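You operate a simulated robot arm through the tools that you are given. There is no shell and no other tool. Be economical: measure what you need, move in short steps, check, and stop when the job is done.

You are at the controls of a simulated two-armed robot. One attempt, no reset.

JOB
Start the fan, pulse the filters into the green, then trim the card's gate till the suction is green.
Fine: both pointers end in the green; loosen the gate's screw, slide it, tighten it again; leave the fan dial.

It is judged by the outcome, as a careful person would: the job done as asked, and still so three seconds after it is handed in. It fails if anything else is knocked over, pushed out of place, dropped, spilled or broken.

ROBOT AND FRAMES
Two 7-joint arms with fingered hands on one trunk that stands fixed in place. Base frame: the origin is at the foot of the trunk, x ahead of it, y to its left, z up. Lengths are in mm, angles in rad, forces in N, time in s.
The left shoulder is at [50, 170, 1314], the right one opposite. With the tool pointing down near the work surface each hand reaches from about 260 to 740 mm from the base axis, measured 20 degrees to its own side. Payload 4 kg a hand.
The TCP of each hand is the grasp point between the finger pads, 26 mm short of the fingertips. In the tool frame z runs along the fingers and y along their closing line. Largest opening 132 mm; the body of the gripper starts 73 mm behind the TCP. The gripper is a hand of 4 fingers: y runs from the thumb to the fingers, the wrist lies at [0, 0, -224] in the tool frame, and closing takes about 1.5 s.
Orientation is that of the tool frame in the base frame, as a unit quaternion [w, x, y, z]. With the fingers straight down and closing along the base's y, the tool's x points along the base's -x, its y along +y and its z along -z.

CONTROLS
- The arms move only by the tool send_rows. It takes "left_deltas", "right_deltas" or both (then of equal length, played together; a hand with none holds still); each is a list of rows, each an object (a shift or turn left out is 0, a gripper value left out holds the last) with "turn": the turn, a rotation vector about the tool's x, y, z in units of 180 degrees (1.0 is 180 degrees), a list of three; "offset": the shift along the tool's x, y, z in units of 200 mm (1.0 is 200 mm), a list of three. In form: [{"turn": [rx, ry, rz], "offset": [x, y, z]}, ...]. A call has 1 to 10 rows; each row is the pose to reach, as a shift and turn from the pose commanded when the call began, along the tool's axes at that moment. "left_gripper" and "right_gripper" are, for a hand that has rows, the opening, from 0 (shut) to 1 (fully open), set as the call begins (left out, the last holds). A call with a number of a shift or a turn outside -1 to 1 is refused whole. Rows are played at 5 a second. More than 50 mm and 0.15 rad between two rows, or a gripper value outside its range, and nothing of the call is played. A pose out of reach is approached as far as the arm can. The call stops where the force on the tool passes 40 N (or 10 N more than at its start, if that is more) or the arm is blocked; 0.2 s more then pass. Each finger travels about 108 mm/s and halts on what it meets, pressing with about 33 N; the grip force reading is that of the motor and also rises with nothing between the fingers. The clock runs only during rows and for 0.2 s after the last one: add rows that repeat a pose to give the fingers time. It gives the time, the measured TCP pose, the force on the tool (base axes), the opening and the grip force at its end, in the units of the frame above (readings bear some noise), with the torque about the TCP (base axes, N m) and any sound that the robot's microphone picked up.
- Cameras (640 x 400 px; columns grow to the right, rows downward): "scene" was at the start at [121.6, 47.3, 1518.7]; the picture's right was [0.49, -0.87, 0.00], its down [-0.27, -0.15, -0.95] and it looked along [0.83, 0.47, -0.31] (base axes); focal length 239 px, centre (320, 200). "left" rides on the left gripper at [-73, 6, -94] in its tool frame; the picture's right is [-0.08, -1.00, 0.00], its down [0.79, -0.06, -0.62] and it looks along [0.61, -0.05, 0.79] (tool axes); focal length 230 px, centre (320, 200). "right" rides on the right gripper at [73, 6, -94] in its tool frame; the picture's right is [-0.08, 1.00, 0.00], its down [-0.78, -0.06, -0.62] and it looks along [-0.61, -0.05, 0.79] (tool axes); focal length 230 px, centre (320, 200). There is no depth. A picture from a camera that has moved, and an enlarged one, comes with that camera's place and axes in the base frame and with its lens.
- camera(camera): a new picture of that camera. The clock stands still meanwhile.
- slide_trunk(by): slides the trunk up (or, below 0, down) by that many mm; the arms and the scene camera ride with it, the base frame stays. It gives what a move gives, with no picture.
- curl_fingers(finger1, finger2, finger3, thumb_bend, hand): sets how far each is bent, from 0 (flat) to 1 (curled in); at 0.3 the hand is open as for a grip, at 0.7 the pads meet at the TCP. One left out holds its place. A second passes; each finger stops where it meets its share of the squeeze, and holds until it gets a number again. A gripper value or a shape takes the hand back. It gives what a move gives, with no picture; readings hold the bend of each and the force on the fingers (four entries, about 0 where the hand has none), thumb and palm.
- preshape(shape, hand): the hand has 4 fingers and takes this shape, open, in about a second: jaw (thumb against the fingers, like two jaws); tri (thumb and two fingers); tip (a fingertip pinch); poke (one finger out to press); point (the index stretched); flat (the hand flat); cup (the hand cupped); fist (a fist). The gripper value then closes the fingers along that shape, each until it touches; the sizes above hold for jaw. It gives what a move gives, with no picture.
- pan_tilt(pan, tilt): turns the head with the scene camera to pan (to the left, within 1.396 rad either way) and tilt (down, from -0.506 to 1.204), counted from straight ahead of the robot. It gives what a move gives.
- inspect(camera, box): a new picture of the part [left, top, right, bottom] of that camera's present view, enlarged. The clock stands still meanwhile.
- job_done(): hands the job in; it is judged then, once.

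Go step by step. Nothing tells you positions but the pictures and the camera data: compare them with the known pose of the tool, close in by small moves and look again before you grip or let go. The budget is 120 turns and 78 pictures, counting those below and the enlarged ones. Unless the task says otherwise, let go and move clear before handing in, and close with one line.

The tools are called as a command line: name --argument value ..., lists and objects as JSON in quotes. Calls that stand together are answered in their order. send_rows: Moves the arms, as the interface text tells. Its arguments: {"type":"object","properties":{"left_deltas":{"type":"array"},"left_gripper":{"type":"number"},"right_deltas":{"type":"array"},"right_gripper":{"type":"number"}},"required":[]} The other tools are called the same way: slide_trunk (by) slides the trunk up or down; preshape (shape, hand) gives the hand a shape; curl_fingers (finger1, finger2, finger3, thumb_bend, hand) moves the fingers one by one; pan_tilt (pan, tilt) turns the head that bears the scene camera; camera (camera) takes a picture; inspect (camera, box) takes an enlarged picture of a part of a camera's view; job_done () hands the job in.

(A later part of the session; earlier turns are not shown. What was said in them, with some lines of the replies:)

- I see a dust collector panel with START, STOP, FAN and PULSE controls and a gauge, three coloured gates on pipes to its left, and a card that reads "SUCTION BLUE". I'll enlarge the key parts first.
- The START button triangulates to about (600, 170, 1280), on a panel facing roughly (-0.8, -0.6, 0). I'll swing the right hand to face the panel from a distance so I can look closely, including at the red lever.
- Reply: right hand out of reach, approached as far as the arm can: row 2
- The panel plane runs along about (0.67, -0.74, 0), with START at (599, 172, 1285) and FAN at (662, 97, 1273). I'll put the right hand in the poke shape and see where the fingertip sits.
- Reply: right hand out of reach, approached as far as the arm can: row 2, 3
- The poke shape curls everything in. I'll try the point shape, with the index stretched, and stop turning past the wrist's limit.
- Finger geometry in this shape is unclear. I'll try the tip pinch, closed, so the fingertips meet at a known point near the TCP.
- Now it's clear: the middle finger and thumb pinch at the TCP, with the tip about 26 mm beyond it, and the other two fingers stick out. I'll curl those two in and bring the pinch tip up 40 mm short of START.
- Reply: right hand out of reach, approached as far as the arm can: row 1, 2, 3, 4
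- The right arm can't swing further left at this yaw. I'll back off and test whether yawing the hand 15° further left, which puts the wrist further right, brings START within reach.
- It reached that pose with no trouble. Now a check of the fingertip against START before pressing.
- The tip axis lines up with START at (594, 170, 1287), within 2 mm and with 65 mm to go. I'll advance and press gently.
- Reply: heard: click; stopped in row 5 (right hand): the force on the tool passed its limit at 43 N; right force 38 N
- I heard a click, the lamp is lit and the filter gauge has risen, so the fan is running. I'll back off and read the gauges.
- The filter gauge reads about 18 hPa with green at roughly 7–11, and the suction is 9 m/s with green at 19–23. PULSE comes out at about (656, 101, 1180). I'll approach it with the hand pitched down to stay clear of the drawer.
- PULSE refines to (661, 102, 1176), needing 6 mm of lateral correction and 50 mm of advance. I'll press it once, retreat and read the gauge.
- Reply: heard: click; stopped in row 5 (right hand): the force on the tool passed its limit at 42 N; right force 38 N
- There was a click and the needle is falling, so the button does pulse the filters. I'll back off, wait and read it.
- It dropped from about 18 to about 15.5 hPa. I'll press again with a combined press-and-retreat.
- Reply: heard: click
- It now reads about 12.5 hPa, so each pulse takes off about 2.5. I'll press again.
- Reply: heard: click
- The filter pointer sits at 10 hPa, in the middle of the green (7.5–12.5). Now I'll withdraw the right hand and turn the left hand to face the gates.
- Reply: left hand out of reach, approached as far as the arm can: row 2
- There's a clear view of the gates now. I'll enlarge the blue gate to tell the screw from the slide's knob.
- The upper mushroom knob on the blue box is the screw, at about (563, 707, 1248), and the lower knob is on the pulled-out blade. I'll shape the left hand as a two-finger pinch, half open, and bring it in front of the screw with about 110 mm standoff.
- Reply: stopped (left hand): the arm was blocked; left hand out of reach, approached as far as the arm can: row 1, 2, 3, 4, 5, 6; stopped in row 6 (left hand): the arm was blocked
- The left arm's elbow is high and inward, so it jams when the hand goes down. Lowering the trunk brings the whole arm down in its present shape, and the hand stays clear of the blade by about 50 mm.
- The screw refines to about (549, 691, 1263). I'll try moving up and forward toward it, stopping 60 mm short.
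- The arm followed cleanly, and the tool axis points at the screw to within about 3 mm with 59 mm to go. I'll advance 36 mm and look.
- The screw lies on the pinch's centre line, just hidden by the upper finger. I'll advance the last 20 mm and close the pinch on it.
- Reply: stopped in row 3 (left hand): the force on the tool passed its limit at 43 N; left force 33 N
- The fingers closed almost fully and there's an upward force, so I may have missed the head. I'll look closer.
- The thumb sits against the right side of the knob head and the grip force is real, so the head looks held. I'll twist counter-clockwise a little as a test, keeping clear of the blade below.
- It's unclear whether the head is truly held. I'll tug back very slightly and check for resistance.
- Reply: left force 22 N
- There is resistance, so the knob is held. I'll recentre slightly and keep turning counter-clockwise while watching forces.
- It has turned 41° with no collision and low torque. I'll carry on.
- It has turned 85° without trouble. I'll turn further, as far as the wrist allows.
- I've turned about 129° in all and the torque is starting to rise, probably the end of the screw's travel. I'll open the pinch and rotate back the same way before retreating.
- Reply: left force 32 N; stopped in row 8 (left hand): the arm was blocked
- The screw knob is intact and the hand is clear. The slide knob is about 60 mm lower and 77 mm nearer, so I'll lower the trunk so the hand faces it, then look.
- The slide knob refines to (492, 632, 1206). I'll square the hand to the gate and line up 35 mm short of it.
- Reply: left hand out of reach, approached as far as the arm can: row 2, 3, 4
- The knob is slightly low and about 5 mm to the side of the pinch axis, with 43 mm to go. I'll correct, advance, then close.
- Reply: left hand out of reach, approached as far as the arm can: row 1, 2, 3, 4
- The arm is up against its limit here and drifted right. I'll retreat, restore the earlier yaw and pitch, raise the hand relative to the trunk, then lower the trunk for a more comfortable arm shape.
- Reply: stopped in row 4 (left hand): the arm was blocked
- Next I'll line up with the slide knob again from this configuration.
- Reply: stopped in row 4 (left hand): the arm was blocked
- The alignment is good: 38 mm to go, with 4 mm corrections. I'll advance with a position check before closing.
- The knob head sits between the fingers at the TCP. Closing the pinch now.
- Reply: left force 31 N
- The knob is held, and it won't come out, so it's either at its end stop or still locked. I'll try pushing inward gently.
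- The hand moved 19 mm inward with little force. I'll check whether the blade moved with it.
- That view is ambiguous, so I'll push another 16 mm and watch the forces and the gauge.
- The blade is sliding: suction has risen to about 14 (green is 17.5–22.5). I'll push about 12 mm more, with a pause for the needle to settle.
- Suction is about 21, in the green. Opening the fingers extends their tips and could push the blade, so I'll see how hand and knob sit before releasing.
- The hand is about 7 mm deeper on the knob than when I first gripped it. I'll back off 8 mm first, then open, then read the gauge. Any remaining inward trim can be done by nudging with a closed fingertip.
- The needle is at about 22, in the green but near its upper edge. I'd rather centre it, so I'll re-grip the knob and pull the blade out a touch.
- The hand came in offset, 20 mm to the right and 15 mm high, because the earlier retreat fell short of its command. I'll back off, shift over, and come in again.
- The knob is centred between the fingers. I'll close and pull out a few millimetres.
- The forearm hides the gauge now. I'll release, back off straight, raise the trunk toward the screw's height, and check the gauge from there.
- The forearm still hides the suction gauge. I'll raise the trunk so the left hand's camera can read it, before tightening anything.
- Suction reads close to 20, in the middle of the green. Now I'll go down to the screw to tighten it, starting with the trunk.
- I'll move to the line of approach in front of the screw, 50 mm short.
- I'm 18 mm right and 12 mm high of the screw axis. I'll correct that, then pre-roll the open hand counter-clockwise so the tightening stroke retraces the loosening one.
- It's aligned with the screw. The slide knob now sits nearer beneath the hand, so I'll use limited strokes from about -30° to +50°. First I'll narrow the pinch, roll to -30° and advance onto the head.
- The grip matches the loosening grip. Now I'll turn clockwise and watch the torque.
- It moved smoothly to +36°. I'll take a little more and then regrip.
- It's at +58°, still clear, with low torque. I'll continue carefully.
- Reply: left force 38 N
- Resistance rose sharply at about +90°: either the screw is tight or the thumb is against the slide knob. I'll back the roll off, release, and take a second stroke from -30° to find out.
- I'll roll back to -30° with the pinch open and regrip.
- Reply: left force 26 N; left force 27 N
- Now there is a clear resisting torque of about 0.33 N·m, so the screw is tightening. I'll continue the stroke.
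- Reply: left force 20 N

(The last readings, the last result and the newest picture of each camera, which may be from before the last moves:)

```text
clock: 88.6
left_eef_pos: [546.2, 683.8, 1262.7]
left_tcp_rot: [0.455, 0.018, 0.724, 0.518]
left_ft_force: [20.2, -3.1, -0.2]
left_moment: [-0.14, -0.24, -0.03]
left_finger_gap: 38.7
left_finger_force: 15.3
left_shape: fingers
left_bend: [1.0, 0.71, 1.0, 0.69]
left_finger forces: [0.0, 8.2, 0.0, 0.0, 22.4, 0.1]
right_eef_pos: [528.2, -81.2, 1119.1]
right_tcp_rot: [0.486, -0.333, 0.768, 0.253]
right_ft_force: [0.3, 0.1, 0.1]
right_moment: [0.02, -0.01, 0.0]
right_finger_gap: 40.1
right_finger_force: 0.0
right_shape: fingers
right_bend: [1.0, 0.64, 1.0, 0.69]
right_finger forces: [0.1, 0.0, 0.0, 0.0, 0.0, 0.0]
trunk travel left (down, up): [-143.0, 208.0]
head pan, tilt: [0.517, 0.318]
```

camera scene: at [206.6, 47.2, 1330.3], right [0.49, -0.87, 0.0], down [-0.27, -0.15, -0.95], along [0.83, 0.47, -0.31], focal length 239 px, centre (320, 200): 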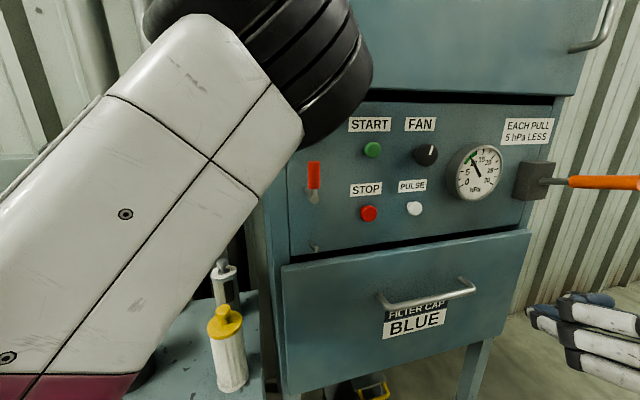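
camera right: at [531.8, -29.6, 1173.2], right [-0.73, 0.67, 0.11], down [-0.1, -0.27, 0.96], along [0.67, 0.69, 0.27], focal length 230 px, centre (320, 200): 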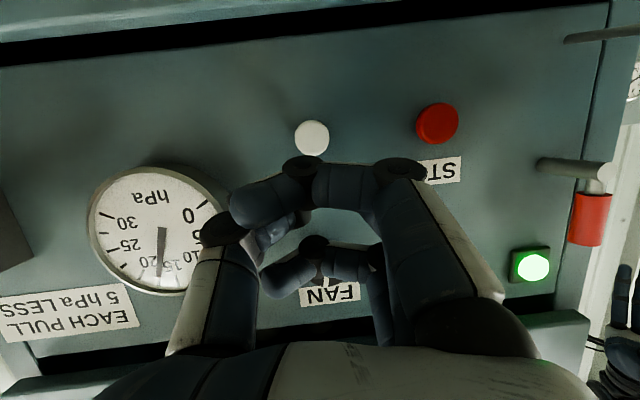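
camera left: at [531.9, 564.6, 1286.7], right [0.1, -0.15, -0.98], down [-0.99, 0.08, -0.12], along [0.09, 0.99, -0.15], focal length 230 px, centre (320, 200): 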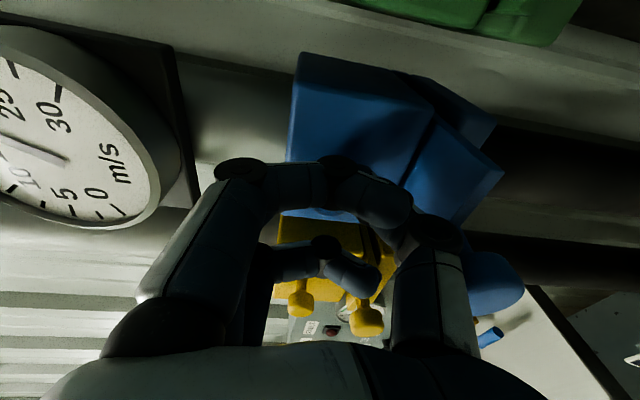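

The torque stayed around 0.3 N·m while the fingers slipped, so the screw is at its tight stop. I'll release, roll back while easing off, and retreat straight out.

curl_fingers --hand "left" --finger2 0.55 --thumb_bend 0.55

send_rows --left_deltas '[{"offset": [0, 0, -0.04]}, {"turn": [0, 0, -0.04], "offset": [0, 0, -0.06]}, {"turn": [0, 0, -0.08], "offset": [0, 0, -0.06]}, {"turn": [0, 0, -0.12], "offset": [0, 0, -0.06]}, {"turn": [0, 0, -0.16], "offset": [0, 0, -0.06]}, {"turn": [0, 0, -0.2], "offset": [0, 0, -0.06]}, {"turn": [0, 0, -0.24], "offset": [0, 0, -0.06]}, {"turn": [0, 0, -0.28], "offset": [0, 0, -0.06]}, {"turn": [0, 0, -0.31], "offset": [0, 0, -0.12]}, {"turn": [0, 0, -0.31], "offset": [0, 0, -0.25]}]'

slide_trunk --by 95

camera --camera "left"

```text
clock: 89.6
left_eef_pos: [542.5, 684.4, 1265.3]
left_tcp_rot: [0.457, 0.015, 0.724, 0.517]
left_ft_force: [-1.4, -0.4, 0.6]
left_moment: [0.04, 0.01, 0.07]
left_finger_gap: 45.0
left_finger_force: 0.7
left_shape: fingers
left_bend: [1.0, 0.55, 1.0, 0.55]
left_finger forces: [0.1, 1.1, 0.0, 0.0, 0.1, 0.0]
right_eef_pos: [524.6, -81.5, 1121.0]
right_tcp_rot: [0.488, -0.333, 0.766, 0.252]
right_ft_force: [0.3, 1.0, -0.2]
right_moment: [0.0, 0.01, -0.04]
right_finger_gap: 40.0
right_finger_force: 0.1
right_shape: fingers
right_bend: [1.0, 0.64, 1.0, 0.69]
right_finger forces: [0.0, 0.0, 0.0, 0.0, 0.0, 0.0]
trunk travel left (down, up): [-143.0, 208.0]
head pan, tilt: [0.517, 0.318]
```

```text
clock: 91.8
left_eef_pos: [507.7, 648.5, 1267.7]
left_tcp_rot: [0.646, -0.325, 0.647, 0.244]
left_ft_force: [0.3, -0.2, 0.2]
left_moment: [0.01, 0.03, 0.0]
left_finger_gap: 44.7
left_finger_force: 0.0
left_shape: fingers
left_bend: [1.0, 0.55, 1.0, 0.55]
left_finger forces: [0.0, 0.0, 0.0, 0.0, 0.1, 0.1]
right_eef_pos: [524.7, -81.4, 1120.3]
right_tcp_rot: [0.488, -0.334, 0.766, 0.253]
right_ft_force: [-0.6, 0.4, -0.2]
right_moment: [-0.01, 0.03, 0.0]
right_finger_gap: 39.9
right_finger_force: 0.1
right_shape: fingers
right_bend: [1.0, 0.64, 1.0, 0.69]
right_finger forces: [0.0, 0.0, 0.0, 0.0, 0.0, 0.1]
trunk travel left (down, up): [-143.0, 208.0]
head pan, tilt: [0.517, 0.318]
```

```text
clock: 93.1
left_eef_pos: [509.0, 647.1, 1361.6]
left_tcp_rot: [0.645, -0.323, 0.648, 0.244]
left_ft_force: [-1.4, -0.3, 0.6]
left_moment: [0.02, 0.02, 0.02]
left_finger_gap: 44.8
left_finger_force: 0.0
left_shape: fingers
left_bend: [1.0, 0.55, 1.0, 0.55]
left_finger forces: [0.0, 0.1, 0.1, 0.0, 0.1, 0.0]
right_eef_pos: [525.9, -81.1, 1214.7]
right_tcp_rot: [0.487, -0.333, 0.767, 0.253]
right_ft_force: [-0.3, -0.4, 0.3]
right_moment: [-0.03, -0.02, 0.03]
right_finger_gap: 40.0
right_finger_force: 0.0
right_shape: fingers
right_bend: [1.0, 0.64, 1.0, 0.69]
right_finger forces: [0.0, 0.1, 0.0, 0.0, 0.0, 0.0]
trunk travel left (down, up): [-238.0, 113.0]
head pan, tilt: [0.517, 0.318]
```

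```text
11 pictures are left
camera left: at [438.7, 591.1, 1438.6], right [0.73, -0.66, 0.18], down [-0.34, -0.58, -0.74], along [0.59, 0.48, -0.64], focal length 230 px, centre (320, 200)
```

left: 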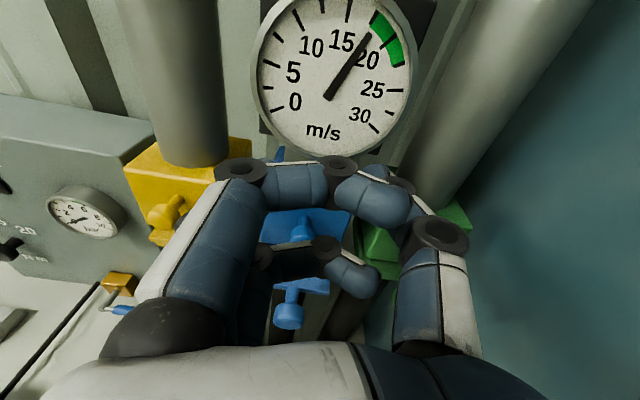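

The pointer seems to have moved a little lower. I'll zoom in on the gauge.

inspect --camera "left" --box '[240, 0, 430, 160]'

```text
2.50 times, centred on (335, 80) of left
camera zoom: at [438.7, 591.1, 1438.6], right [0.73, -0.66, 0.18], down [-0.34, -0.58, -0.74], along [0.59, 0.48, -0.64], focal length 575 px, centre (282, 500)
```

zoom: 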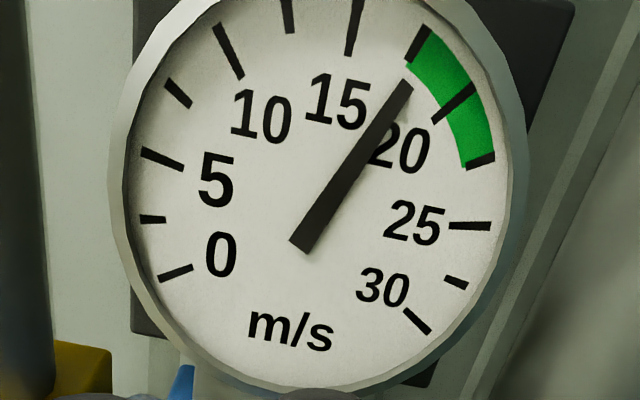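

By tick geometry the needle is at about 18.1, just inside the green (17.5–22.5). I'll let a few seconds pass with the hand clear to see whether it holds, and check the filter gauge too.

send_rows --left_deltas '[{"offset": [0, 0, 0]}, {"offset": [0, 0, 0]}, {"offset": [0, 0, 0]}, {"offset": [0, 0, 0]}, {"offset": [0, 0, 0]}, {"offset": [0, 0, 0]}, {"offset": [0, 0, 0]}, {"offset": [0, 0, 0]}, {"offset": [0, 0, 0]}, {"offset": [0, 0, 0]}]'

inspect --camera "left" --box '[240, 0, 430, 160]'

camera --camera "scene"

```text
clock: 95.3
left_eef_pos: [507.9, 648.0, 1361.9]
left_tcp_rot: [0.646, -0.323, 0.648, 0.243]
left_ft_force: [0.0, -0.5, -0.7]
left_moment: [-0.02, 0.0, -0.03]
left_finger_gap: 44.9
left_finger_force: 0.1
left_shape: fingers
left_bend: [1.0, 0.55, 1.0, 0.55]
left_finger forces: [0.0, 0.0, 0.0, 0.0, 0.1, 0.0]
right_eef_pos: [525.3, -81.5, 1215.0]
right_tcp_rot: [0.488, -0.334, 0.765, 0.253]
right_ft_force: [-0.4, 0.3, 0.6]
right_moment: [-0.02, -0.01, -0.01]
right_finger_gap: 40.0
right_finger_force: 0.1
right_shape: fingers
right_bend: [1.0, 0.64, 1.0, 0.69]
right_finger forces: [0.1, 0.0, 0.0, 0.0, 0.1, 0.0]
trunk travel left (down, up): [-238.0, 113.0]
head pan, tilt: [0.517, 0.318]
```

```text
2.50 times, centred on (335, 80) of left
camera zoom: at [437.7, 591.0, 1439.2], right [0.73, -0.66, 0.18], down [-0.34, -0.58, -0.74], along [0.59, 0.48, -0.64], focal length 575 px, centre (282, 500)
```

zoom: 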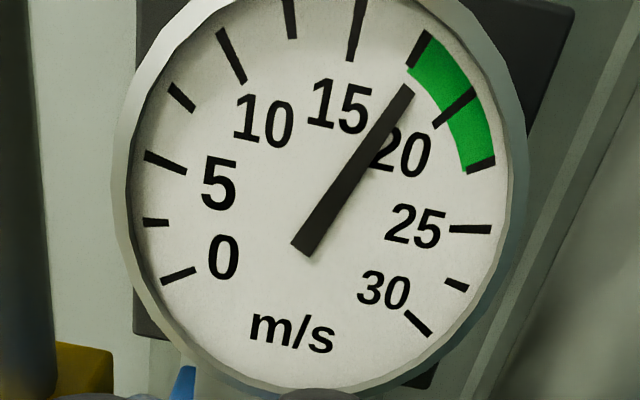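

```text
8 pictures are left
camera scene: at [137.3, 47.3, 1430.5], right [0.49, -0.87, 0.0], down [-0.27, -0.15, -0.95], along [0.83, 0.47, -0.31], focal length 239 px, centre (320, 200)
```

scene: 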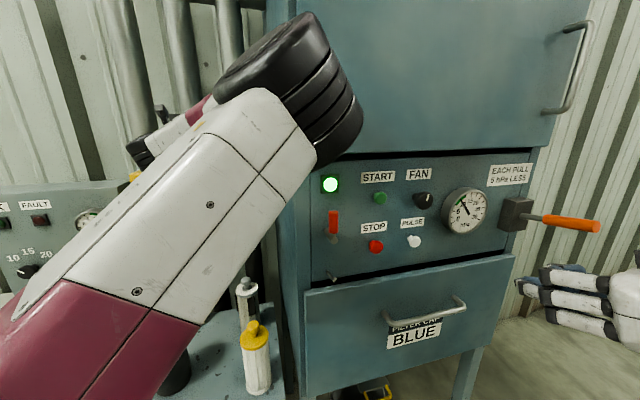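

The suction needle is steady inside the green. I'll draw the left hand back a little and confirm the filter gauge.

send_rows --left_deltas '[{"offset": [0, 0, -0.06]}, {"offset": [0, 0, -0.12]}, {"offset": [0, 0, -0.18]}]'

inspect --camera "scene" --box '[425, 180, 505, 240]'

camera --camera "left"

```text
clock: 96.1
left_eef_pos: [478.9, 626.6, 1359.2]
left_tcp_rot: [0.642, -0.329, 0.648, 0.245]
left_ft_force: [-0.4, 0.1, 0.3]
left_moment: [-0.02, -0.01, -0.02]
left_finger_gap: 44.9
left_finger_force: 0.1
left_shape: fingers
left_bend: [1.0, 0.55, 1.0, 0.55]
left_finger forces: [0.0, 0.0, 0.0, 0.0, 0.1, 0.1]
right_eef_pos: [525.1, -81.5, 1216.2]
right_tcp_rot: [0.488, -0.333, 0.766, 0.253]
right_ft_force: [0.0, 0.2, -1.1]
right_moment: [0.01, -0.02, -0.01]
right_finger_gap: 40.2
right_finger_force: 0.1
right_shape: fingers
right_bend: [1.0, 0.64, 1.0, 0.69]
right_finger forces: [0.1, 0.0, 0.0, 0.0, 0.1, 0.0]
trunk travel left (down, up): [-238.0, 113.0]
head pan, tilt: [0.517, 0.318]
```

```text
6.67 times, centred on (465, 210) of scene
camera zoom: at [137.1, 47.4, 1430.6], right [0.49, -0.87, 0.0], down [-0.27, -0.15, -0.95], along [0.83, 0.47, -0.31], focal length 1592 px, centre (-647, 133)
```

zoom: 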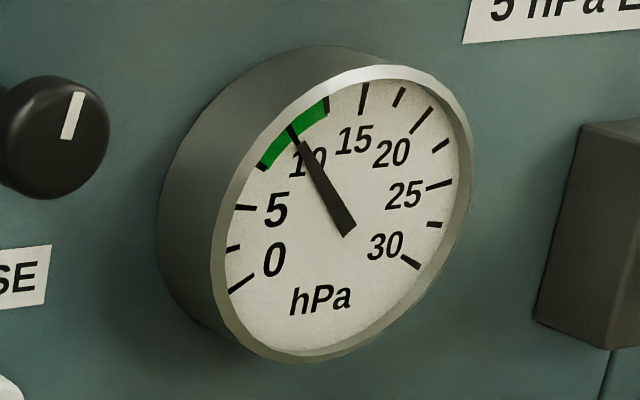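

```text
6 pictures are left
camera left: at [409.5, 570.5, 1437.1], right [0.74, -0.65, 0.18], down [-0.33, -0.59, -0.74], along [0.59, 0.48, -0.65], focal length 230 px, centre (320, 200)
```

left: 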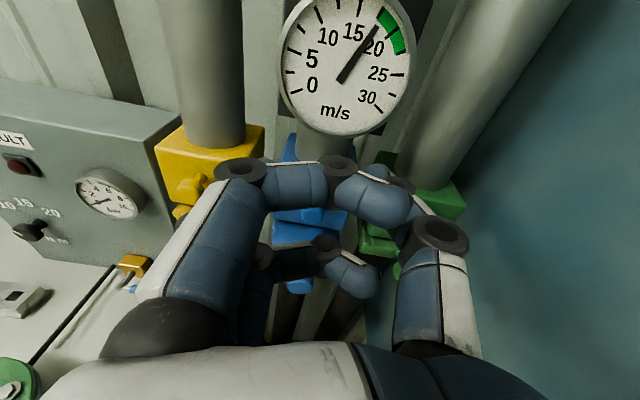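

The filter gauge is at 10 hPa in the green, suction is steady at about 18 m/s in the green, and the fan is on with its dial untouched. The screw is tight and both hands are clear, so I'm handing in.

job_done

```text
The job is handed in.
```

The fan is running and both pointers are in the green. The filters took three pulses and read 10 hPa. The blue gate was loosened, slid and tightened again, and suction is steady at about 18 m/s, near the low end of its green band (17.5–22.5).
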